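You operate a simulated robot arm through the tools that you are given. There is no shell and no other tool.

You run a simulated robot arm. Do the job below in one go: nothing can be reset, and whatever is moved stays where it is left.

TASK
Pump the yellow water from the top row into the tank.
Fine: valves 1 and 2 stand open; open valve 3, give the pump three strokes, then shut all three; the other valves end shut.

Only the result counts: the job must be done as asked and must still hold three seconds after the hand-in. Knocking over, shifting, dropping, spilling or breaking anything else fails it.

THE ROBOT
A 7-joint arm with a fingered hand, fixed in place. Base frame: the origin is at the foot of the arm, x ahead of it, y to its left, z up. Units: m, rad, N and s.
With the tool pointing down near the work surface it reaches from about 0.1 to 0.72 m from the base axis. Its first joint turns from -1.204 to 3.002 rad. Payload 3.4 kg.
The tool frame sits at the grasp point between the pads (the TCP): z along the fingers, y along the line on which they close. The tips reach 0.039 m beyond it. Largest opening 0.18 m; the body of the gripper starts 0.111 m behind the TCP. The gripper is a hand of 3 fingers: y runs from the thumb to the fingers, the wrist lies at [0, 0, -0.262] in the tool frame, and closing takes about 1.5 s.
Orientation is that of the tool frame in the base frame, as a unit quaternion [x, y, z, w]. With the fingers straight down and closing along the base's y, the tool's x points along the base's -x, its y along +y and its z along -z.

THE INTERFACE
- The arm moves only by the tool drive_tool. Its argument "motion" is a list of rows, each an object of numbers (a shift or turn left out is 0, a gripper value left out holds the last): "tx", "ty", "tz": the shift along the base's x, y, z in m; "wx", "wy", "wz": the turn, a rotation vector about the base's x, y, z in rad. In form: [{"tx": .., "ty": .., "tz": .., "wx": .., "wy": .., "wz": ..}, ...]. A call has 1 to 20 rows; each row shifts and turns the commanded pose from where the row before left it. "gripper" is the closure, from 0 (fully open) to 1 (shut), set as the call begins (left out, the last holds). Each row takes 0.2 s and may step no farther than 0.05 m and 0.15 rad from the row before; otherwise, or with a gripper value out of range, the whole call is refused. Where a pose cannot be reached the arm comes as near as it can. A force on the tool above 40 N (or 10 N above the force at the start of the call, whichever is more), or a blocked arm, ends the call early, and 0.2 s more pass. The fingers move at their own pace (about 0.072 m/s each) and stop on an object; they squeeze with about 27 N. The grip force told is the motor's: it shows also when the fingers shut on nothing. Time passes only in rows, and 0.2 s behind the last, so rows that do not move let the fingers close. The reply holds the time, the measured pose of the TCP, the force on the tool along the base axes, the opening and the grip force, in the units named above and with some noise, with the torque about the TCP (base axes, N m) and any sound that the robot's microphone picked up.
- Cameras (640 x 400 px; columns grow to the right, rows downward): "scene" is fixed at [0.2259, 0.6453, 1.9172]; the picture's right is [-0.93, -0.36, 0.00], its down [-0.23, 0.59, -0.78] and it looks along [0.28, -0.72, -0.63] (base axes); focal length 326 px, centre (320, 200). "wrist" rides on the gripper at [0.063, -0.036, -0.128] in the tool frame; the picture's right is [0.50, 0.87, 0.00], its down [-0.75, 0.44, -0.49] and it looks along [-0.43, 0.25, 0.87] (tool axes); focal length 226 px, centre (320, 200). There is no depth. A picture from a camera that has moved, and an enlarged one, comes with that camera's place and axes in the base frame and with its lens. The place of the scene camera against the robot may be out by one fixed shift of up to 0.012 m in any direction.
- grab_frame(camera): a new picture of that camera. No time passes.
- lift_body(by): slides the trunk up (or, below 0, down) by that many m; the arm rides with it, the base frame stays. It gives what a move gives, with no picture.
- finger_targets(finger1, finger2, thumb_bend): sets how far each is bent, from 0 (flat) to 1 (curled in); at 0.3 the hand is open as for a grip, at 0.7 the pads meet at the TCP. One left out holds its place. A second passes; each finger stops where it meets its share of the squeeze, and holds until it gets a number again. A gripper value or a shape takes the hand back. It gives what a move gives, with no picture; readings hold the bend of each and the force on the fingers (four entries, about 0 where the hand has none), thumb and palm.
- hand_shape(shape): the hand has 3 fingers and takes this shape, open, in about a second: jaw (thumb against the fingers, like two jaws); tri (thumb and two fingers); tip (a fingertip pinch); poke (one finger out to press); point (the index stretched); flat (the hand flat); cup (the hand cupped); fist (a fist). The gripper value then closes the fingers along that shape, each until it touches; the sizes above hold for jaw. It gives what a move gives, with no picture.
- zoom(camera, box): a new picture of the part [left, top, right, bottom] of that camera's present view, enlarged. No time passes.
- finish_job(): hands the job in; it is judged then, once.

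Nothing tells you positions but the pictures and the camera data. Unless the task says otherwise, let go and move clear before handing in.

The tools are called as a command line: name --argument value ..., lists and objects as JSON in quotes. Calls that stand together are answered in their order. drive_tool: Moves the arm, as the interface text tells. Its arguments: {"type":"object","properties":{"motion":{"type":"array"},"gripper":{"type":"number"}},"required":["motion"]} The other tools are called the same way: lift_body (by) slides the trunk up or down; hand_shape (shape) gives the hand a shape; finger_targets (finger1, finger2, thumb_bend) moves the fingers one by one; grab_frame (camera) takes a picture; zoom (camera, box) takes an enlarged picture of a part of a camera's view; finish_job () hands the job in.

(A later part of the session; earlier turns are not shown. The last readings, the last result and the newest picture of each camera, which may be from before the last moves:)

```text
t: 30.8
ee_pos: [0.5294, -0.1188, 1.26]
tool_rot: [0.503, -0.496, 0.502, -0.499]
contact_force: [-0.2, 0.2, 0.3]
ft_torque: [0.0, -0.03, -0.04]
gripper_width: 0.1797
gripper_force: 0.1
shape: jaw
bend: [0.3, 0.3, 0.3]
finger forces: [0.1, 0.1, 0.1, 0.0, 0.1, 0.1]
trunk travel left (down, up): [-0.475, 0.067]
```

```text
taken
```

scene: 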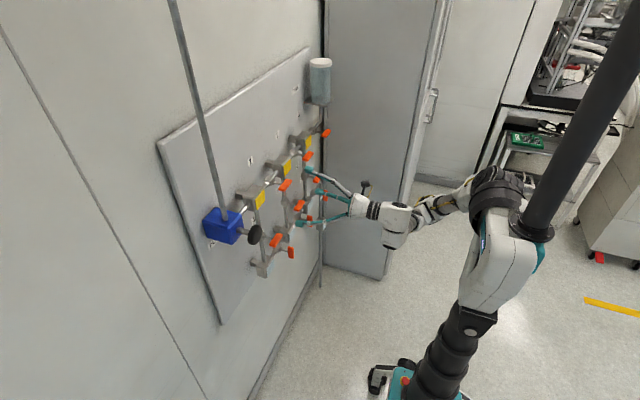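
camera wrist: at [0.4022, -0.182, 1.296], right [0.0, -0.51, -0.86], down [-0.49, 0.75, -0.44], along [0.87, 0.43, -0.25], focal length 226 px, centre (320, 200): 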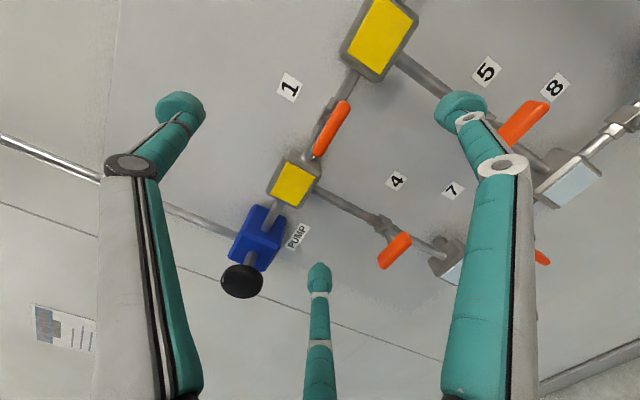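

From here the knob solves to about (0.63, 0.11, 1.26). I'll continue left until I'm in front of it.

drive_tool --motion '[{"ty": 0.04}, {"ty": 0.04}, {"ty": 0.04}, {"ty": 0.04}, {"ty": 0.04}, {"ty": 0.029}, {"tx": 0}]'

grab_frame --camera "wrist"

grab_frame --camera "scene"

```text
t: 32.4
ee_pos: [0.5297, 0.1129, 1.2628]
tool_rot: [0.503, -0.496, 0.502, -0.499]
contact_force: [-0.3, 0.7, -0.5]
ft_torque: [0.0, 0.01, -0.03]
gripper_width: 0.18
gripper_force: 0.1
shape: jaw
bend: [0.3, 0.3, 0.3]
finger forces: [0.0, 0.0, 0.0, 0.0, 0.1, 0.0]
trunk travel left (down, up): [-0.475, 0.067]
```

```text
taken
camera wrist: at [0.4015, 0.0499, 1.2988], right [0.0, -0.51, -0.86], down [-0.49, 0.75, -0.44], along [0.87, 0.43, -0.25], focal length 226 px, centre (320, 200)
```

wrist: 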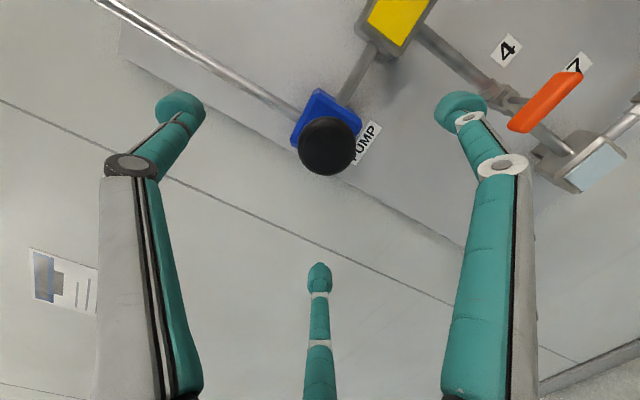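

```text
taken
```

scene: 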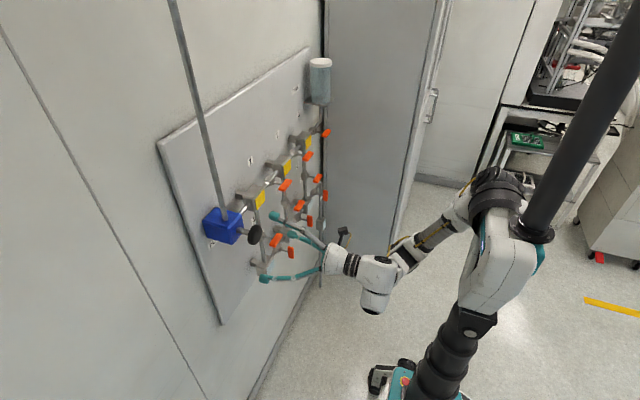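

The knob is nearly centred ahead of the hand. I'll zoom on it (and on the paper on the wall) before moving closer.

zoom --camera "wrist" --box '[260, 70, 420, 200]'

zoom --camera "wrist" --box '[20, 240, 110, 320]'

zoom --camera "scene" --box '[190, 180, 310, 290]'

```text
3.08 times, centred on (340, 135) of wrist
camera zoom: at [0.4015, 0.0499, 1.2988], right [0.0, -0.51, -0.86], down [-0.49, 0.75, -0.44], along [0.87, 0.43, -0.25], focal length 696 px, centre (258, 400)
```

zoom: 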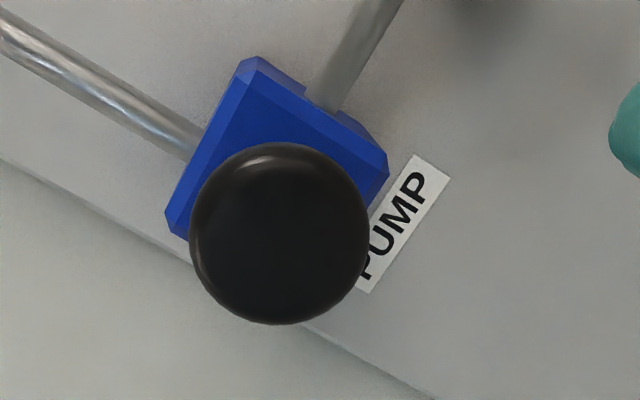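

```text
5.00 times, centred on (65, 280) of wrist
camera zoom: at [0.4015, 0.0499, 1.2988], right [0.0, -0.51, -0.86], down [-0.49, 0.75, -0.44], along [0.87, 0.43, -0.25], focal length 1130 px, centre (1595, -200)
```

zoom: 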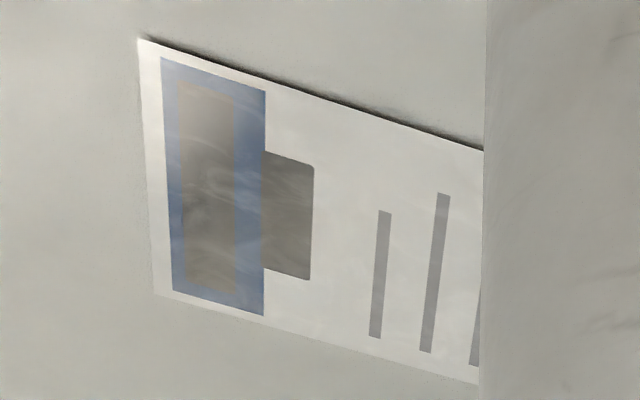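

```text
3.64 times, centred on (250, 235) of scene
camera zoom: at [0.2259, 0.6453, 1.9172], right [-0.93, -0.36, 0.0], down [-0.23, 0.59, -0.78], along [0.28, -0.72, -0.63], focal length 1186 px, centre (574, 73)
```

zoom: 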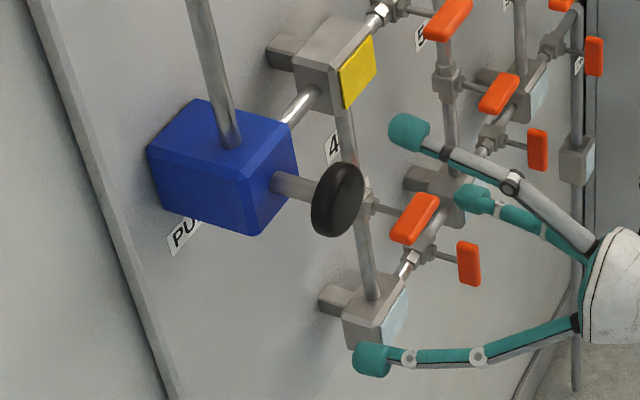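

The knob is a disc about 6 cm across on a short shaft, with its centre near (0.63, 0.105, 1.26). I'll align to it and move in so the fingertips surround its rim.

drive_tool --motion '[{"ty": -0.008, "tz": -0.003}, {"tx": 0.02}, {"tx": 0.02}, {"tx": 0.02}, {"tx": 0.015}, {"tx": 0}]'

grab_frame --camera "wrist"

zoom --camera "scene" --box '[190, 180, 310, 290]'

```text
t: 33.8
ee_pos: [0.6048, 0.1038, 1.2587]
tool_rot: [0.502, -0.496, 0.502, -0.5]
contact_force: [-0.2, -0.6, -0.9]
ft_torque: [0.02, 0.01, 0.03]
gripper_width: 0.1798
gripper_force: 0.1
shape: jaw
bend: [0.3, 0.3, 0.3]
finger forces: [0.1, 0.0, 0.1, 0.0, 0.1, 0.1]
trunk travel left (down, up): [-0.475, 0.067]
```

```text
taken
camera wrist: at [0.4774, 0.0401, 1.2943], right [0.0, -0.51, -0.86], down [-0.49, 0.75, -0.44], along [0.87, 0.43, -0.25], focal length 226 px, centre (320, 200)
```

wrist: 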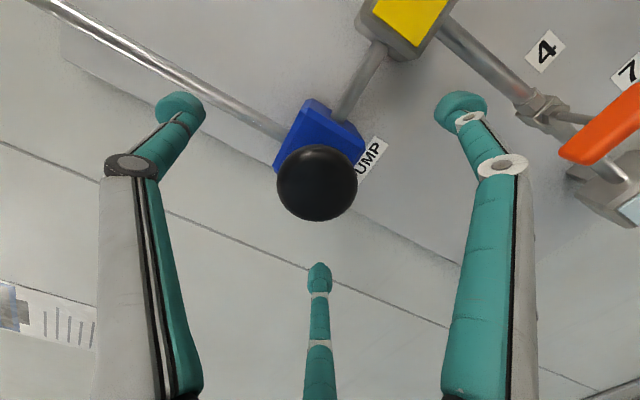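

```text
3.64 times, centred on (250, 235) of scene
camera zoom: at [0.2259, 0.6453, 1.9172], right [-0.93, -0.36, 0.0], down [-0.23, 0.59, -0.78], along [0.28, -0.72, -0.63], focal length 1186 px, centre (574, 73)
```

zoom: 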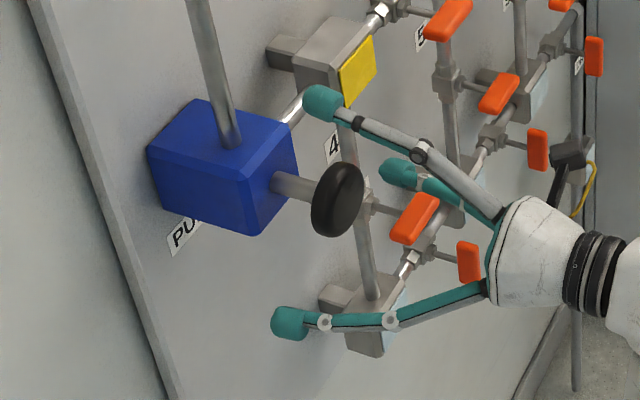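

The knob is centred and level with the fingertips. I'll go 4 mm deeper and close on the rim.

drive_tool --motion '[{"tx": 0.004}, {"tx": 0}]'

drive_tool --motion '[{"tx": 0}, {"tx": 0}, {"tx": 0}, {"tx": 0}, {"tx": 0}, {"tx": 0}, {"tx": 0}, {"tx": 0}]' --gripper 1.0

grab_frame --camera "wrist"

zoom --camera "scene" --box '[200, 190, 300, 270]'

```text
t: 34.4
ee_pos: [0.6094, 0.1028, 1.2581]
tool_rot: [0.503, -0.497, 0.501, -0.499]
contact_force: [0.3, 0.0, -0.4]
ft_torque: [0.0, 0.0, 0.01]
gripper_width: 0.1798
gripper_force: 0.1
shape: jaw
bend: [0.3, 0.3, 0.3]
finger forces: [0.0, 0.0, 0.0, 0.0, 0.0, 0.0]
trunk travel left (down, up): [-0.475, 0.067]
```

```text
t: 36.2
ee_pos: [0.6091, 0.1023, 1.2584]
tool_rot: [0.503, -0.497, 0.502, -0.498]
contact_force: [11.6, -1.7, 1.8]
ft_torque: [0.05, -0.25, -0.03]
gripper_width: 0.049
gripper_force: 26.9
shape: jaw
bend: [0.72, 0.72, 0.75]
finger forces: [22.7, 22.8, 0.1, 0.0, 24.4, 0.1]
trunk travel left (down, up): [-0.475, 0.067]
```

```text
taken
camera wrist: at [0.4826, 0.0394, 1.2939], right [0.0, -0.51, -0.86], down [-0.49, 0.75, -0.44], along [0.87, 0.43, -0.25], focal length 226 px, centre (320, 200)
```

wrist: 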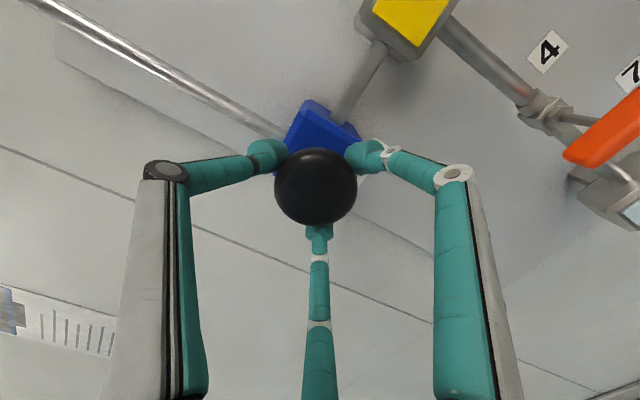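

```text
5.00 times, centred on (250, 230) of scene
camera zoom: at [0.2259, 0.6453, 1.9172], right [-0.93, -0.36, 0.0], down [-0.23, 0.59, -0.78], along [0.28, -0.72, -0.63], focal length 1631 px, centre (670, 50)
```

zoom: 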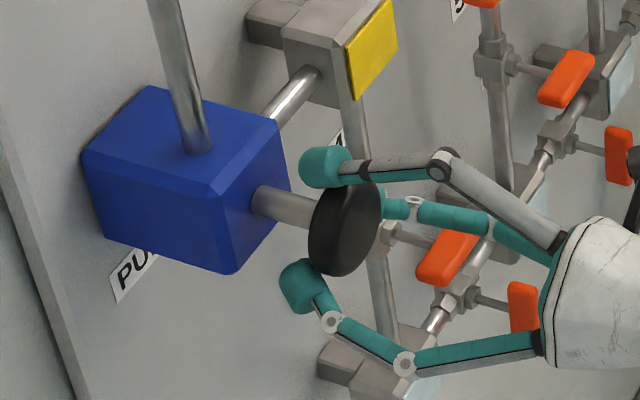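

The rim is held and the tips sit slightly behind it. I'll push gently toward the pump and watch the force.

drive_tool --motion '[{"tx": 0.005}, {"tx": 0.005}, {"tx": 0}]'

zoom --camera "scene" --box '[200, 190, 300, 270]'

```text
t: 37.0
ee_pos: [0.6202, 0.1022, 1.2587]
tool_rot: [0.502, -0.498, 0.502, -0.498]
contact_force: [6.2, -0.4, 1.0]
ft_torque: [0.12, -0.29, -0.05]
gripper_width: 0.0437
gripper_force: 27.6
shape: jaw
bend: [0.73, 0.73, 0.77]
finger forces: [19.2, 20.6, 0.1, 0.0, 21.3, 0.0]
trunk travel left (down, up): [-0.475, 0.067]
```

```text
5.00 times, centred on (250, 230) of scene
camera zoom: at [0.2259, 0.6453, 1.9172], right [-0.93, -0.36, 0.0], down [-0.23, 0.59, -0.78], along [0.28, -0.72, -0.63], focal length 1631 px, centre (670, 50)
```

zoom: 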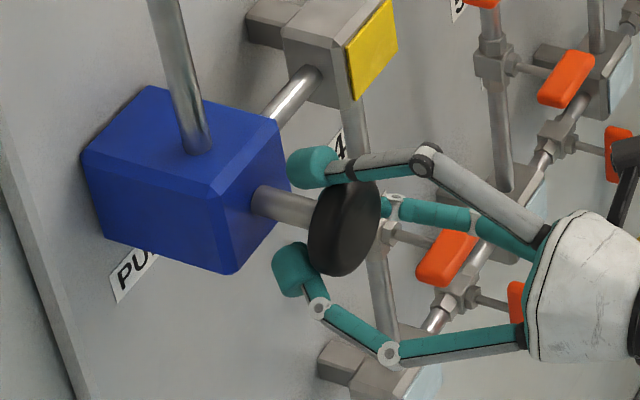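

The fingertips slipped forward and now sit behind the disc, while the knob hasn't moved. I'll pull back gently to see whether it moves outward or is already at its outer end.

drive_tool --motion '[{"tx": -0.005}, {"tx": -0.005}, {"tx": -0.005}, {"tx": 0}]'

zoom --camera "scene" --box '[200, 190, 300, 270]'

```text
t: 37.6
ee_pos: [0.6166, 0.1005, 1.2577]
tool_rot: [0.501, -0.499, 0.504, -0.496]
contact_force: [49.0, 3.3, 3.3]
ft_torque: [-0.01, -0.3, 0.02]
gripper_width: 0.0416
gripper_force: 26.8
shape: jaw
bend: [0.72, 0.72, 0.75]
finger forces: [29.5, 30.3, 0.0, 0.0, 26.3, 0.0]
trunk travel left (down, up): [-0.475, 0.067]
stopped in row 3: the force on the tool passed its limit at 43 N (the readings are from after the stop); the commanded pose is now the measured one
```

```text
5.00 times, centred on (250, 230) of scene
camera zoom: at [0.2259, 0.6453, 1.9172], right [-0.93, -0.36, 0.0], down [-0.23, 0.59, -0.78], along [0.28, -0.72, -0.63], focal length 1631 px, centre (670, 50)
```

zoom: 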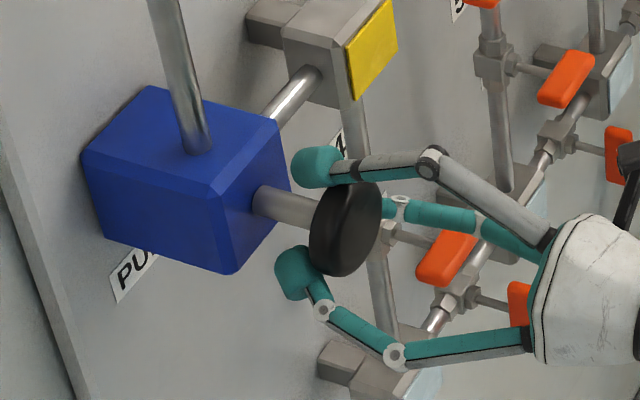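

The knob is already at its outer stop, so a stroke starts with a push inward. I'll relax, open, back off, close the fingers to a point and push on the knob's face.

drive_tool --motion '[{"tx": 0.004}, {"tx": 0}]'

drive_tool --motion '[{"tx": 0}, {"tx": 0}, {"tx": 0}, {"tx": 0}, {"tx": 0}, {"tx": 0}, {"tx": 0}]' --gripper 0.0

drive_tool --motion '[{"tx": -0.02}, {"tx": -0.02}, {"tx": -0.02}, {"tx": -0.02}, {"tx": 0}]'

drive_tool --motion '[{"tx": 0}, {"tx": 0}, {"tx": 0}, {"tx": 0}, {"tx": 0}, {"tx": 0}, {"tx": 0}, {"tx": 0}]' --gripper 1.0

grab_frame --camera "wrist"

zoom --camera "scene" --box '[200, 190, 300, 270]'

```text
t: 38.2
ee_pos: [0.6168, 0.1003, 1.2593]
tool_rot: [0.502, -0.498, 0.502, -0.498]
contact_force: [46.6, 2.6, 0.2]
ft_torque: [0.03, -0.27, -0.04]
gripper_width: 0.0412
gripper_force: 27.1
shape: jaw
bend: [0.72, 0.72, 0.75]
finger forces: [29.1, 30.2, 0.0, 0.1, 25.2, 0.1]
trunk travel left (down, up): [-0.475, 0.067]
```

```text
t: 39.8
ee_pos: [0.6107, 0.1022, 1.2626]
tool_rot: [0.501, -0.496, 0.504, -0.499]
contact_force: [0.1, -1.0, -0.3]
ft_torque: [-0.01, -0.01, -0.03]
gripper_width: 0.1795
gripper_force: 0.0
shape: jaw
bend: [0.3, 0.3, 0.3]
finger forces: [0.0, 0.1, 0.0, 0.0, 0.1, 0.0]
trunk travel left (down, up): [-0.475, 0.067]
```

```text
t: 41.0
ee_pos: [0.5318, 0.0995, 1.2621]
tool_rot: [0.5, -0.496, 0.504, -0.499]
contact_force: [0.6, 0.1, -0.5]
ft_torque: [0.02, 0.02, 0.0]
gripper_width: 0.1796
gripper_force: 0.0
shape: jaw
bend: [0.3, 0.3, 0.3]
finger forces: [0.0, 0.0, 0.0, 0.1, 0.1, 0.0]
trunk travel left (down, up): [-0.475, 0.067]
```

```text
t: 42.8
ee_pos: [0.5321, 0.1025, 1.2626]
tool_rot: [0.5, -0.496, 0.504, -0.5]
contact_force: [-0.7, 0.0, 0.4]
ft_torque: [0.02, -0.02, 0.01]
gripper_width: 0.0
gripper_force: 27.6
shape: jaw
bend: [0.66, 0.66, 0.66]
finger forces: [0.1, 0.1, 0.0, 0.0, 0.0, 0.0]
trunk travel left (down, up): [-0.475, 0.067]
```

```text
taken
camera wrist: at [0.4042, 0.0386, 1.297], right [0.01, -0.51, -0.86], down [-0.49, 0.75, -0.44], along [0.87, 0.42, -0.24], focal length 226 px, centre (320, 200)
```

wrist: 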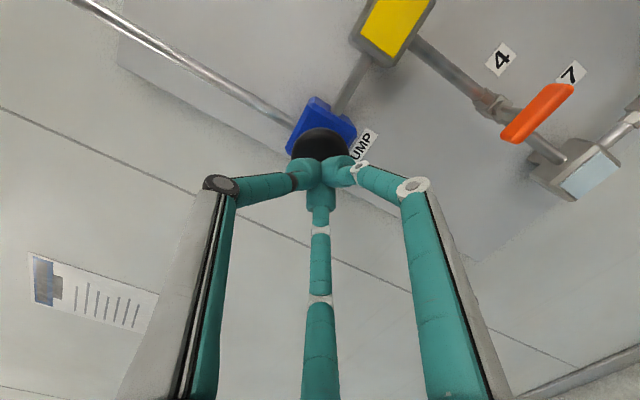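

```text
5.00 times, centred on (250, 230) of scene
camera zoom: at [0.2259, 0.6453, 1.9172], right [-0.93, -0.36, 0.0], down [-0.23, 0.59, -0.78], along [0.28, -0.72, -0.63], focal length 1631 px, centre (670, 50)
```

zoom: 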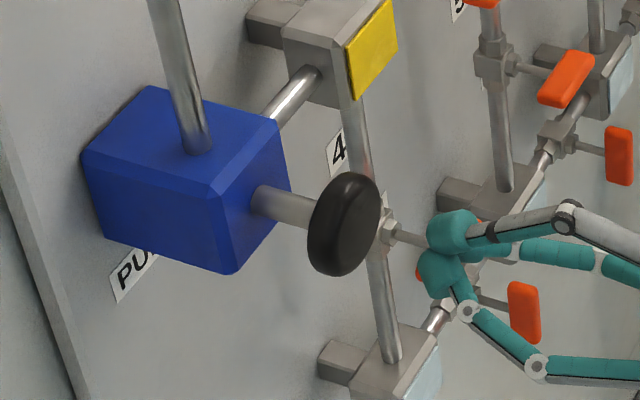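

The fingers are closed, about 5 cm in front of the knob. I'll move up and push in slowly while reading the force.

drive_tool --motion '[{"tx": 0.02, "ty": 0.002, "tz": -0.003}, {"tx": 0.02}, {"tx": 0.01}, {"tx": 0.01}, {"tx": 0.01}, {"tx": 0}]'

zoom --camera "scene" --box '[200, 190, 300, 270]'

```text
t: 44.2
ee_pos: [0.6015, 0.1038, 1.259]
tool_rot: [0.501, -0.496, 0.503, -0.5]
contact_force: [-9.9, -0.3, -1.7]
ft_torque: [0.04, 0.14, -0.03]
gripper_width: 0.0001
gripper_force: 26.8
shape: jaw
bend: [0.67, 0.67, 0.66]
finger forces: [0.1, 0.0, 0.0, 0.1, 0.0, 0.1]
trunk travel left (down, up): [-0.475, 0.067]
```

```text
5.00 times, centred on (250, 230) of scene
camera zoom: at [0.2259, 0.6453, 1.9172], right [-0.93, -0.36, 0.0], down [-0.23, 0.59, -0.78], along [0.28, -0.72, -0.63], focal length 1631 px, centre (670, 50)
```

zoom: 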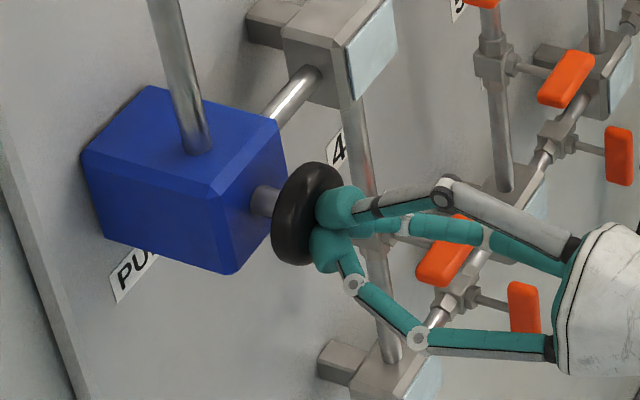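

The knob moves in with about 10 N, and box A's window has changed from yellow to clear. I'll keep pushing to the inner end.

drive_tool --motion '[{"tx": 0.01}, {"tx": 0.01}, {"tx": 0}]'

grab_frame --camera "scene"

zoom --camera "scene" --box '[190, 110, 350, 290]'

```text
t: 44.9
ee_pos: [0.6102, 0.1062, 1.2622]
tool_rot: [0.5, -0.495, 0.503, -0.502]
contact_force: [-32.8, -3.3, -2.6]
ft_torque: [0.02, 0.16, -0.19]
gripper_width: 0.0
gripper_force: 27.1
shape: jaw
bend: [0.69, 0.69, 0.68]
finger forces: [0.1, 0.0, 0.0, 0.0, 0.0, 0.0]
trunk travel left (down, up): [-0.475, 0.067]
stopped in row 3: the force on the tool passed its limit at 44 N (the readings are from after the stop); the commanded pose is now the measured one
```

```text
taken
```

scene: 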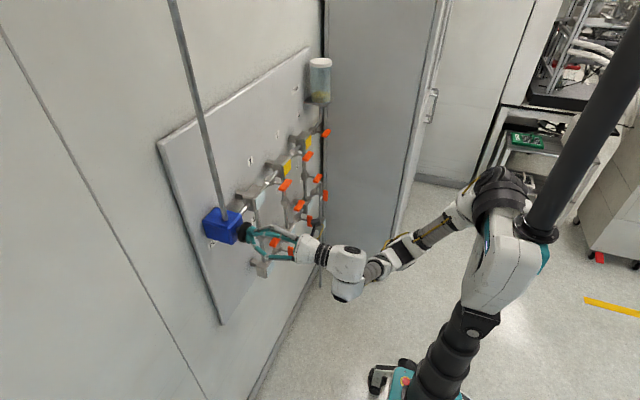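

```text
2.22 times, centred on (270, 200) of scene
camera zoom: at [0.2259, 0.6453, 1.9172], right [-0.93, -0.36, 0.0], down [-0.23, 0.59, -0.78], along [0.28, -0.72, -0.63], focal length 725 px, centre (431, 200)
```

zoom: 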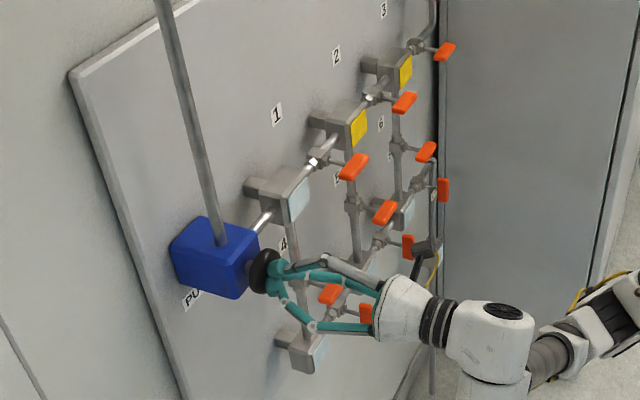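

The knob reached its inner stop; box A is clear, boxes B and C are still yellow, and some yellow water is in the tank. I'll back off to see whether the knob springs back.

drive_tool --motion '[{"tx": -0.01}, {"tx": -0.02}, {"tx": -0.02}, {"tx": -0.02}, {"tx": -0.01}, {"tx": 0}]'

zoom --camera "scene" --box '[200, 190, 300, 270]'

zoom --camera "scene" --box '[230, 50, 350, 230]'

```text
t: 46.3
ee_pos: [0.5394, 0.1044, 1.2575]
tool_rot: [0.502, -0.496, 0.502, -0.5]
contact_force: [0.8, 0.2, 0.1]
ft_torque: [0.04, -0.01, 0.02]
gripper_width: 0.0
gripper_force: 26.7
shape: jaw
bend: [0.69, 0.69, 0.68]
finger forces: [0.1, 0.1, 0.0, 0.0, 0.1, 0.1]
trunk travel left (down, up): [-0.475, 0.067]
```

```text
5.00 times, centred on (250, 230) of scene
camera zoom: at [0.2259, 0.6453, 1.9172], right [-0.93, -0.36, 0.0], down [-0.23, 0.59, -0.78], along [0.28, -0.72, -0.63], focal length 1631 px, centre (670, 50)
```

zoom: 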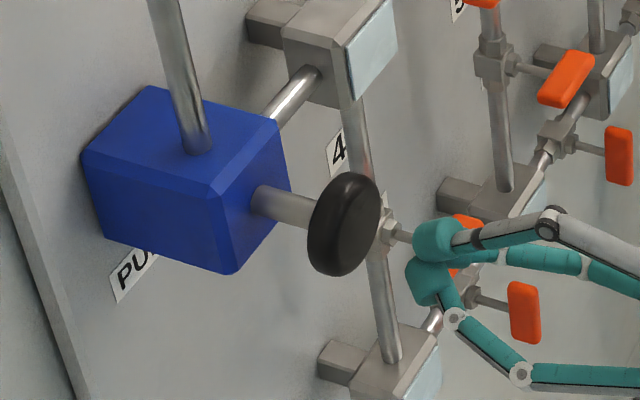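

```text
2.22 times, centred on (290, 140) of scene
camera zoom: at [0.2259, 0.6453, 1.9172], right [-0.93, -0.36, 0.0], down [-0.23, 0.59, -0.78], along [0.28, -0.72, -0.63], focal length 725 px, centre (387, 333)
```

zoom: 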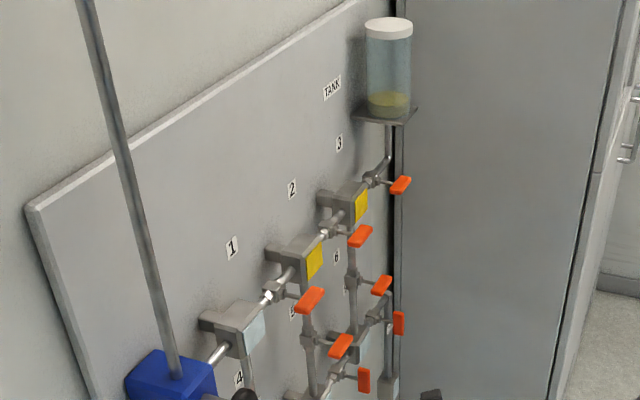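

The knob springs back by itself, so one push is one stroke; stroke 1 is done. Now stroke 2.

drive_tool --motion '[{"tx": 0.02}, {"tx": 0.02}, {"tx": 0.01}, {"tx": 0.01}, {"tx": 0.009}, {"tx": 0}, {"tx": -0.01}, {"tx": -0.02}, {"tx": -0.02}, {"tx": -0.019}, {"tx": 0}]'

zoom --camera "scene" --box '[200, 50, 360, 270]'

zoom --camera "scene" --box '[230, 50, 350, 230]'

```text
t: 48.7
ee_pos: [0.5402, 0.1091, 1.2566]
tool_rot: [0.502, -0.496, 0.502, -0.499]
contact_force: [-0.7, -0.3, 0.1]
ft_torque: [-0.02, 0.01, 0.02]
gripper_width: 0.0002
gripper_force: 27.0
shape: jaw
bend: [0.69, 0.69, 0.68]
finger forces: [0.1, 0.0, 0.1, 0.0, 0.0, 0.0]
trunk travel left (down, up): [-0.475, 0.067]
```

```text
1.82 times, centred on (280, 160) of scene
camera zoom: at [0.2259, 0.6453, 1.9172], right [-0.93, -0.36, 0.0], down [-0.23, 0.59, -0.78], along [0.28, -0.72, -0.63], focal length 593 px, centre (393, 273)
```

zoom: 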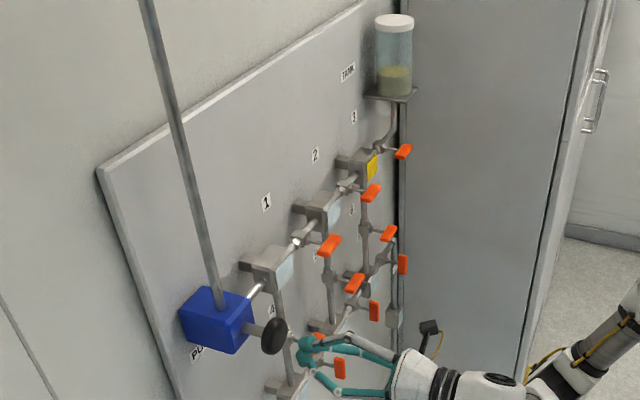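

```text
2.22 times, centred on (290, 140) of scene
camera zoom: at [0.2259, 0.6453, 1.9172], right [-0.93, -0.36, 0.0], down [-0.23, 0.59, -0.78], along [0.28, -0.72, -0.63], focal length 725 px, centre (387, 333)
```

zoom: 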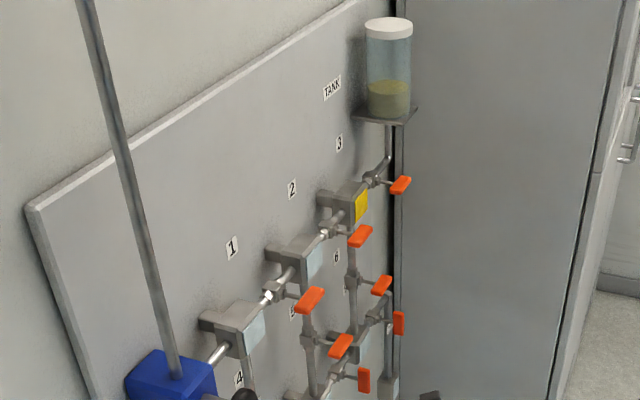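

Stroke 2 worked: box B is clear and the tank level rose. Only box C is left, so now stroke 3.

drive_tool --motion '[{"tx": 0.02, "ty": -0.004, "tz": 0.001}, {"tx": 0.02}, {"tx": 0.01}, {"tx": 0.01}, {"tx": 0.008}, {"tx": 0}, {"tx": -0.01}, {"tx": -0.02}, {"tx": -0.02}, {"tx": -0.018}, {"tx": 0}]'

zoom --camera "scene" --box '[200, 50, 360, 270]'

zoom --camera "scene" --box '[230, 50, 350, 230]'

grab_frame --camera "wrist"

```text
t: 51.1
ee_pos: [0.5405, 0.1017, 1.26]
tool_rot: [0.502, -0.496, 0.503, -0.499]
contact_force: [0.5, 0.0, 1.0]
ft_torque: [-0.01, -0.01, -0.03]
gripper_width: 0.0
gripper_force: 27.5
shape: jaw
bend: [0.69, 0.69, 0.68]
finger forces: [0.0, 0.0, 0.0, 0.0, 0.0, 0.0]
trunk travel left (down, up): [-0.475, 0.067]
```

```text
1.82 times, centred on (280, 160) of scene
camera zoom: at [0.2259, 0.6453, 1.9172], right [-0.93, -0.36, 0.0], down [-0.23, 0.59, -0.78], along [0.28, -0.72, -0.63], focal length 593 px, centre (393, 273)
```

zoom: 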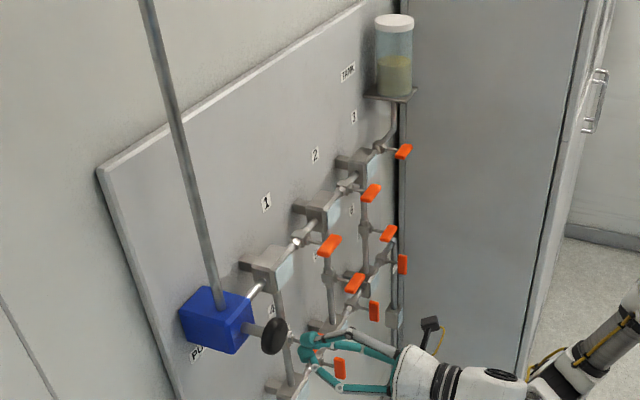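

```text
2.22 times, centred on (290, 140) of scene
camera zoom: at [0.2259, 0.6453, 1.9172], right [-0.93, -0.36, 0.0], down [-0.23, 0.59, -0.78], along [0.28, -0.72, -0.63], focal length 725 px, centre (387, 333)
```

zoom: 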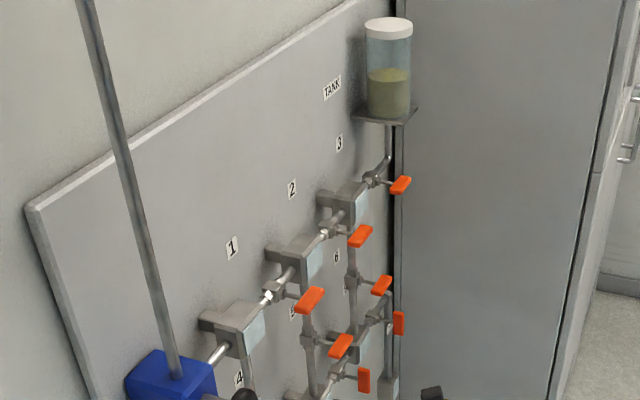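

```text
taken
camera wrist: at [0.4124, 0.0384, 1.295], right [0.0, -0.51, -0.86], down [-0.49, 0.75, -0.44], along [0.87, 0.43, -0.25], focal length 226 px, centre (320, 200)
```

wrist: 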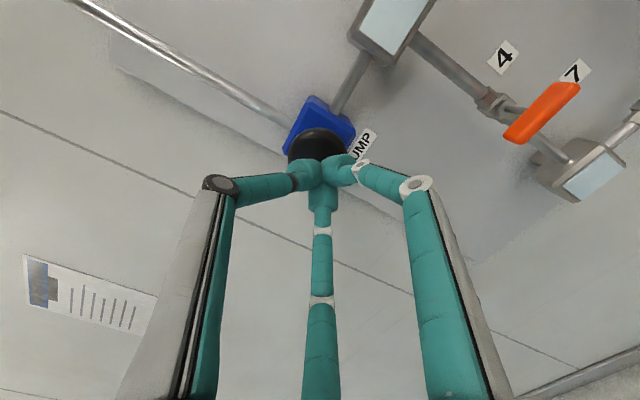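

All three top boxes are clear and the tank holds the yellow water. Next I'll shut the valves, starting with valve 1: move in front of it with the hand open.

drive_tool --motion '[{"tx": -0.01}, {"ty": -0.04}, {"ty": -0.04}, {"ty": -0.04}, {"ty": -0.04}, {"ty": -0.04}, {"ty": -0.042}, {"tx": 0.03}, {"tx": 0}]'

drive_tool --motion '[{"tx": 0}, {"tx": 0}, {"tx": 0}, {"tx": 0}, {"tx": 0}, {"tx": 0}, {"tx": 0}]' --gripper 0.0

grab_frame --camera "wrist"

zoom --camera "wrist" --box '[240, 90, 400, 220]'

```text
t: 53.1
ee_pos: [0.5572, -0.1358, 1.2627]
tool_rot: [0.502, -0.495, 0.503, -0.5]
contact_force: [0.0, -0.3, 0.3]
ft_torque: [-0.04, -0.01, -0.03]
gripper_width: 0.0
gripper_force: 26.8
shape: jaw
bend: [0.69, 0.69, 0.68]
finger forces: [0.1, 0.0, 0.0, 0.1, 0.1, 0.0]
trunk travel left (down, up): [-0.475, 0.067]
```

```text
t: 54.7
ee_pos: [0.558, -0.1377, 1.2614]
tool_rot: [0.502, -0.496, 0.502, -0.5]
contact_force: [0.5, 1.0, -0.1]
ft_torque: [0.01, 0.03, 0.03]
gripper_width: 0.1799
gripper_force: 0.0
shape: jaw
bend: [0.3, 0.3, 0.3]
finger forces: [0.0, 0.0, 0.1, 0.0, 0.0, 0.1]
trunk travel left (down, up): [-0.475, 0.067]
```

```text
taken
camera wrist: at [0.4308, -0.2006, 1.2965], right [0.0, -0.51, -0.86], down [-0.49, 0.75, -0.44], along [0.87, 0.43, -0.25], focal length 226 px, centre (320, 200)
```

wrist: 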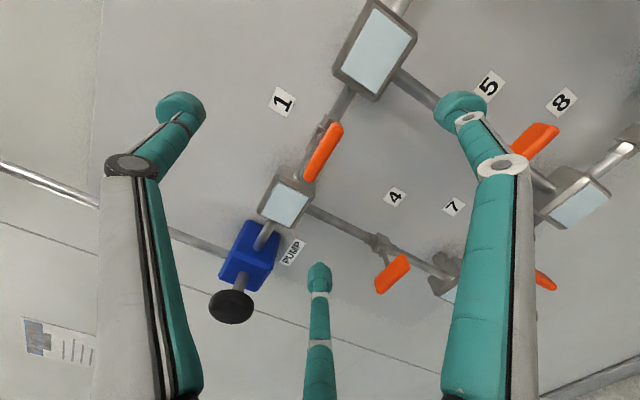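

```text
3.08 times, centred on (320, 155) of wrist
camera zoom: at [0.4308, -0.2006, 1.2965], right [0.0, -0.51, -0.86], down [-0.49, 0.75, -0.44], along [0.87, 0.43, -0.25], focal length 696 px, centre (320, 338)
```

zoom: 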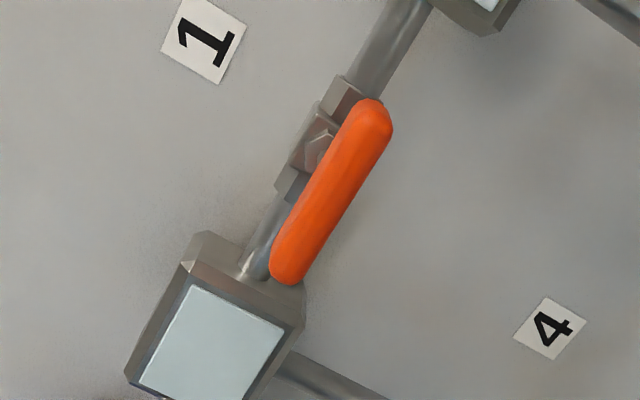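

Handle 1 is lined up just as handle 3 was. I'll move in and grip it.

drive_tool --motion '[{"tx": 0.02, "tz": -0.001}, {"tx": 0.02}, {"tx": 0.02}, {"tx": 0.011}, {"tx": 0}]'

drive_tool --motion '[{"tx": 0}, {"tx": 0}, {"tx": 0}, {"tx": 0}, {"tx": 0}, {"tx": 0}, {"tx": 0}, {"tx": 0}]' --gripper 1.0

zoom --camera "wrist" --box '[240, 110, 400, 240]'

zoom --camera "scene" --box '[230, 130, 350, 230]'

```text
t: 55.9
ee_pos: [0.6301, -0.1397, 1.2596]
tool_rot: [0.502, -0.496, 0.502, -0.5]
contact_force: [-0.1, 0.8, 0.1]
ft_torque: [-0.04, -0.03, 0.0]
gripper_width: 0.1796
gripper_force: 0.1
shape: jaw
bend: [0.3, 0.3, 0.3]
finger forces: [0.0, 0.0, 0.1, 0.0, 0.0, 0.1]
trunk travel left (down, up): [-0.475, 0.067]
```

```text
t: 57.7
ee_pos: [0.6306, -0.1403, 1.2593]
tool_rot: [0.502, -0.496, 0.502, -0.5]
contact_force: [1.1, 1.5, 0.0]
ft_torque: [0.02, -0.05, 0.0]
gripper_width: 0.0102
gripper_force: 26.7
shape: jaw
bend: [0.72, 0.72, 0.71]
finger forces: [21.0, 21.4, 0.0, 0.0, 27.8, 0.0]
trunk travel left (down, up): [-0.475, 0.067]
```

```text
3.08 times, centred on (320, 175) of wrist
camera zoom: at [0.503, -0.2031, 1.2942], right [0.0, -0.51, -0.86], down [-0.49, 0.75, -0.44], along [0.87, 0.43, -0.25], focal length 696 px, centre (320, 277)
```

zoom: 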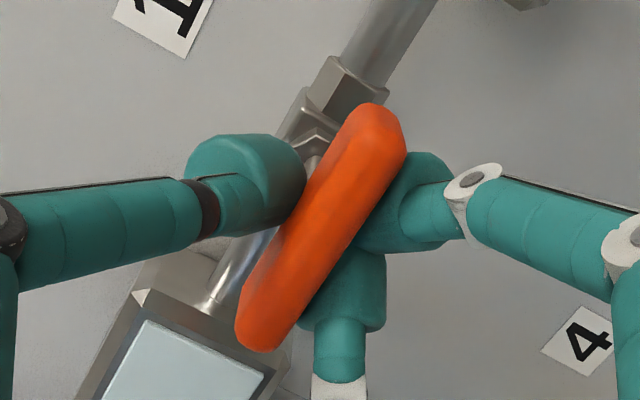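

```text
4.00 times, centred on (290, 180) of scene
camera zoom: at [0.2259, 0.6453, 1.9172], right [-0.93, -0.36, 0.0], down [-0.23, 0.59, -0.78], along [0.28, -0.72, -0.63], focal length 1304 px, centre (440, 280)
```

zoom: 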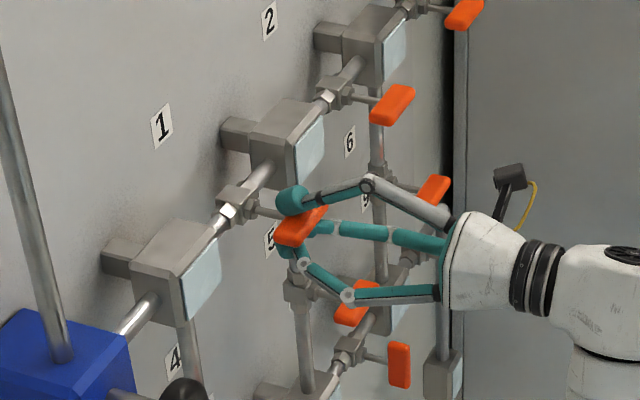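

Handle 1 is gripped firmly. I'll turn clockwise a little and check the torque.

drive_tool --motion '[{"wx": 0.05}, {"wx": 0.05}, {"wx": 0.05}, {"tx": 0}]'

zoom --camera "wrist" --box '[240, 110, 400, 240]'

```text
t: 58.7
ee_pos: [0.6311, -0.14, 1.2582]
tool_rot: [-0.463, 0.532, -0.464, 0.536]
contact_force: [3.2, 1.1, 2.0]
ft_torque: [-0.03, -0.2, 0.03]
gripper_width: 0.0101
gripper_force: 27.2
shape: jaw
bend: [0.72, 0.72, 0.71]
finger forces: [21.4, 21.0, 0.0, 0.0, 29.4, 0.1]
trunk travel left (down, up): [-0.475, 0.067]
```

```text
3.08 times, centred on (320, 175) of wrist
camera zoom: at [0.5028, -0.2073, 1.2838], right [0.01, -0.37, -0.93], down [-0.49, 0.81, -0.33], along [0.87, 0.46, -0.18], focal length 696 px, centre (320, 277)
```

zoom: 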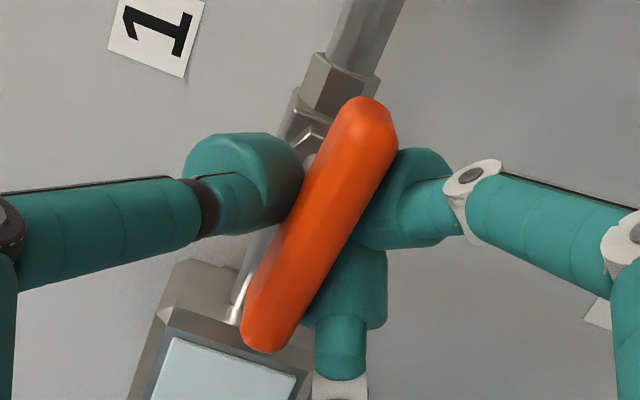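

The handle follows the hand. I'll continue toward upright.

drive_tool --motion '[{"wx": 0.1}, {"wx": 0.1}, {"wx": 0.1}, {"wx": 0.1}, {"wx": 0.1}, {"wx": 0.1}, {"wx": 0.1}, {"tx": 0}]'

drive_tool --motion '[{"wx": 0.1}, {"wx": 0.1}, {"wx": 0.1}, {"wx": 0.1}, {"wx": 0.1}, {"wx": 0.1}, {"wx": 0.1}, {"wx": 0.06}, {"tx": 0}]'

zoom --camera "wrist" --box '[240, 110, 400, 240]'

zoom --camera "scene" --box '[230, 130, 350, 230]'

```text
t: 60.5
ee_pos: [0.6292, -0.1394, 1.2591]
tool_rot: [-0.249, 0.659, -0.253, 0.663]
contact_force: [9.8, 3.2, 8.0]
ft_torque: [-0.06, -0.31, 0.05]
gripper_width: 0.0094
gripper_force: 26.6
shape: jaw
bend: [0.72, 0.72, 0.7]
finger forces: [21.9, 21.9, 0.0, 0.0, 28.8, 0.0]
trunk travel left (down, up): [-0.475, 0.067]
```

```text
t: 62.5
ee_pos: [0.6312, -0.1399, 1.2583]
tool_rot: [0.013, 0.706, 0.009, 0.708]
contact_force: [6.7, 4.1, 13.0]
ft_torque: [-0.05, -0.4, -0.01]
gripper_width: 0.0091
gripper_force: 27.1
shape: jaw
bend: [0.72, 0.72, 0.7]
finger forces: [24.6, 25.6, 0.0, 0.0, 26.9, 0.1]
trunk travel left (down, up): [-0.475, 0.067]
```

```text
3.08 times, centred on (320, 175) of wrist
camera zoom: at [0.5023, -0.1727, 1.1937], right [0.01, 0.88, -0.47], down [-0.49, 0.41, 0.77], along [0.87, 0.23, 0.44], focal length 696 px, centre (320, 277)
```

zoom: 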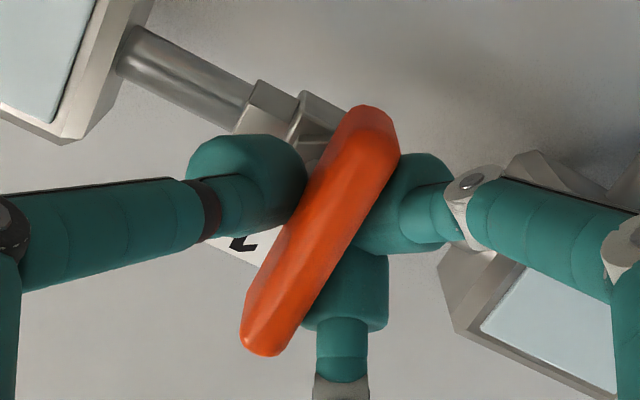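

```text
4.00 times, centred on (290, 180) of scene
camera zoom: at [0.2259, 0.6453, 1.9172], right [-0.93, -0.36, 0.0], down [-0.23, 0.59, -0.78], along [0.28, -0.72, -0.63], focal length 1304 px, centre (440, 280)
```

zoom: 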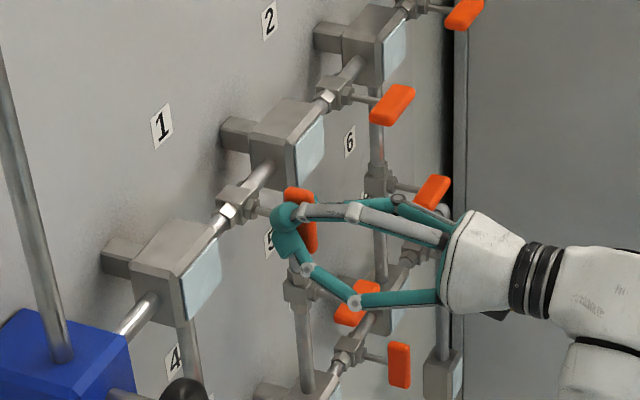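

Handle 1 looks upright. I'll release, back off and verify its angle.

drive_tool --motion '[{"tx": 0}, {"tx": 0}, {"tx": 0}, {"tx": 0}, {"tx": 0}, {"tx": 0}, {"tx": 0}]' --gripper 0.0

drive_tool --motion '[{"tx": -0.02}, {"tx": -0.02}, {"tx": -0.02}, {"tx": -0.011}, {"tx": 0}]'

grab_frame --camera "wrist"

zoom --camera "wrist" --box '[240, 90, 400, 220]'

zoom --camera "scene" --box '[260, 160, 320, 210]'

```text
t: 64.1
ee_pos: [0.6303, -0.1399, 1.2579]
tool_rot: [0.012, 0.706, 0.009, 0.708]
contact_force: [-0.7, 0.1, -0.7]
ft_torque: [-0.03, 0.01, -0.02]
gripper_width: 0.1801
gripper_force: 0.0
shape: jaw
bend: [0.3, 0.3, 0.3]
finger forces: [0.0, 0.0, 0.1, 0.0, 0.0, 0.0]
trunk travel left (down, up): [-0.475, 0.067]
```

```text
t: 65.3
ee_pos: [0.558, -0.1381, 1.2562]
tool_rot: [0.013, 0.706, 0.008, 0.708]
contact_force: [0.8, -0.8, -0.1]
ft_torque: [-0.01, 0.0, -0.01]
gripper_width: 0.1799
gripper_force: 0.0
shape: jaw
bend: [0.3, 0.3, 0.3]
finger forces: [0.0, 0.1, 0.0, 0.1, 0.0, 0.1]
trunk travel left (down, up): [-0.475, 0.067]
```

```text
taken
camera wrist: at [0.4305, -0.1719, 1.1926], right [0.0, 0.88, -0.47], down [-0.49, 0.41, 0.77], along [0.87, 0.23, 0.43], focal length 226 px, centre (320, 200)
```

wrist: 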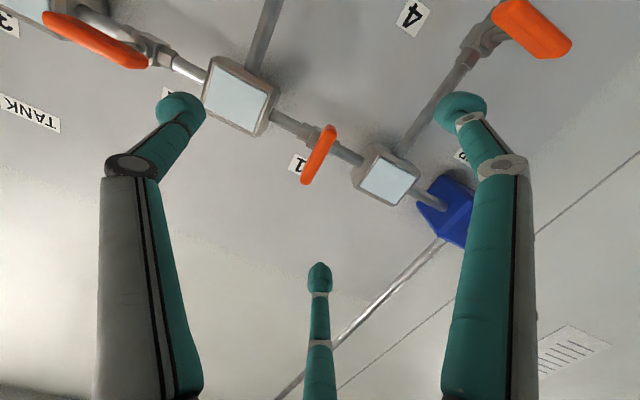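

```text
3.08 times, centred on (320, 155) of wrist
camera zoom: at [0.4305, -0.1719, 1.1926], right [0.0, 0.88, -0.47], down [-0.49, 0.41, 0.77], along [0.87, 0.23, 0.43], focal length 696 px, centre (320, 338)
```

zoom: 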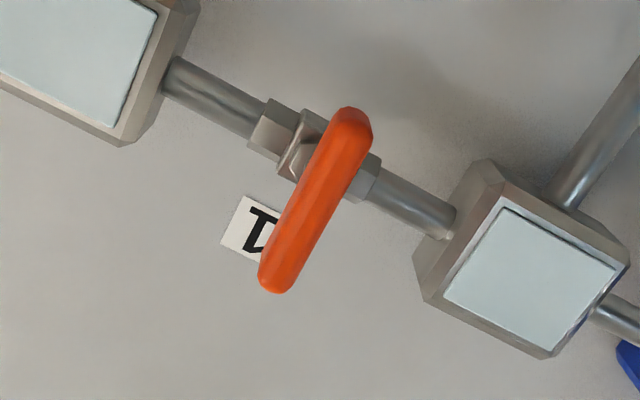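

```text
8.00 times, centred on (290, 185) of scene
camera zoom: at [0.2259, 0.6453, 1.9172], right [-0.93, -0.36, 0.0], down [-0.23, 0.59, -0.78], along [0.28, -0.72, -0.63], focal length 2609 px, centre (560, 320)
```

zoom: 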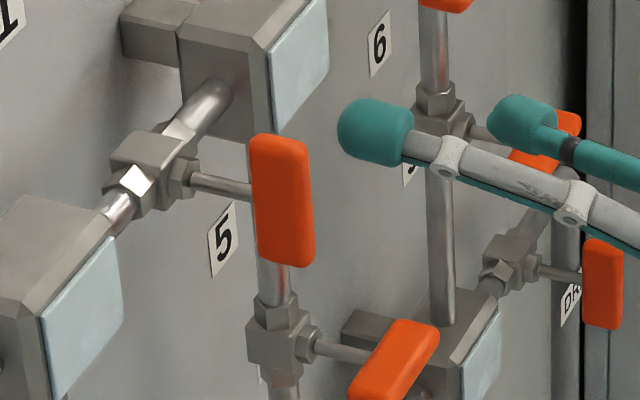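

Handle 1 is upright to within about 2°, so valve 1 is shut. Next is valve 2 at y≈-0.34: roll the hand back to -90° and shift right.

drive_tool --motion '[{"wx": -0.1455, "ty": -0.018, "tz": 0.002}, {"wx": -0.1455, "ty": -0.018, "tz": 0.002}, {"wx": -0.1455, "ty": -0.018}, {"wx": -0.1455, "ty": -0.018}, {"wx": -0.1455, "ty": -0.018}, {"wx": -0.1455, "ty": -0.018}, {"wx": -0.1455, "ty": -0.018}, {"wx": -0.1455, "ty": -0.018}, {"wx": -0.1455, "ty": -0.018}, {"wx": -0.1455, "ty": -0.018}, {"wx": -0.1455, "ty": -0.018}, {"tx": 0}]'

grab_frame --camera "wrist"

zoom --camera "wrist" --box '[240, 90, 400, 220]'

```text
t: 67.9
ee_pos: [0.557, -0.3406, 1.2637]
tool_rot: [0.5, -0.498, 0.501, -0.501]
contact_force: [-0.5, 0.9, 0.8]
ft_torque: [0.01, -0.05, 0.0]
gripper_width: 0.1799
gripper_force: 0.1
shape: jaw
bend: [0.3, 0.3, 0.3]
finger forces: [0.0, 0.0, 0.0, 0.0, 0.1, 0.0]
trunk travel left (down, up): [-0.475, 0.067]
```

```text
taken
camera wrist: at [0.4293, -0.4034, 1.2989], right [0.01, -0.5, -0.87], down [-0.49, 0.75, -0.44], along [0.87, 0.43, -0.24], focal length 226 px, centre (320, 200)
```

wrist: 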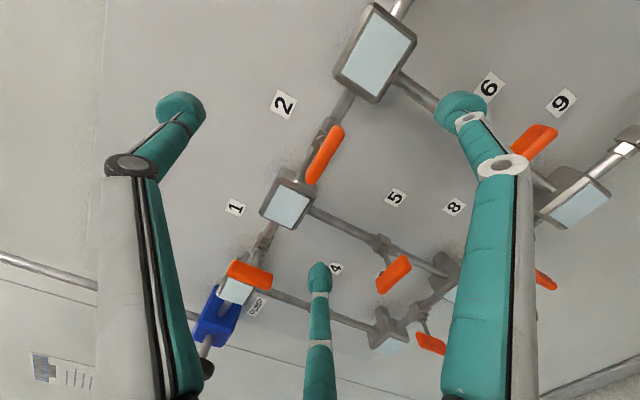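

```text
3.08 times, centred on (320, 155) of wrist
camera zoom: at [0.4293, -0.4034, 1.2989], right [0.01, -0.5, -0.87], down [-0.49, 0.75, -0.44], along [0.87, 0.43, -0.24], focal length 696 px, centre (320, 338)
```

zoom: 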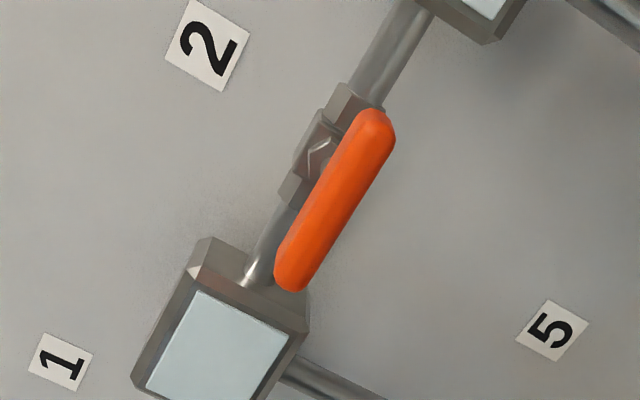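

Handle 2 is in line, with the hand about 3 mm high. I'll correct that, move in and grip.

drive_tool --motion '[{"tx": 0.02, "tz": -0.003, "ty": 0.001}, {"tx": 0.02}, {"tx": 0.02}, {"tx": 0.012}, {"tx": 0}]'

drive_tool --motion '[{"tx": 0}, {"tx": 0}, {"tx": 0}, {"tx": 0}, {"tx": 0}, {"tx": 0}, {"tx": 0}, {"tx": 0}]' --gripper 1.0

zoom --camera "wrist" --box '[240, 110, 400, 240]'

```text
t: 69.1
ee_pos: [0.6322, -0.3362, 1.258]
tool_rot: [-0.5, 0.498, -0.5, 0.502]
contact_force: [0.7, -0.1, 0.0]
ft_torque: [0.01, -0.02, 0.0]
gripper_width: 0.1799
gripper_force: 0.0
shape: jaw
bend: [0.3, 0.3, 0.3]
finger forces: [0.1, 0.1, 0.0, 0.1, 0.0, 0.0]
trunk travel left (down, up): [-0.475, 0.067]
```

```text
t: 70.9
ee_pos: [0.6324, -0.3364, 1.2577]
tool_rot: [-0.5, 0.499, -0.5, 0.501]
contact_force: [2.5, -0.8, -1.6]
ft_torque: [0.03, -0.06, 0.0]
gripper_width: 0.0109
gripper_force: 26.9
shape: jaw
bend: [0.72, 0.72, 0.72]
finger forces: [21.4, 21.5, 0.0, 0.0, 27.0, 0.0]
trunk travel left (down, up): [-0.475, 0.067]
```

```text
3.08 times, centred on (320, 175) of wrist
camera zoom: at [0.5046, -0.3996, 1.2926], right [0.0, -0.5, -0.87], down [-0.49, 0.75, -0.44], along [0.87, 0.43, -0.24], focal length 696 px, centre (320, 277)
```

zoom: 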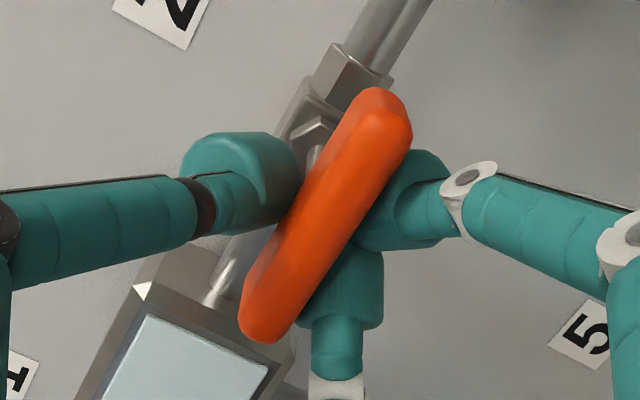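

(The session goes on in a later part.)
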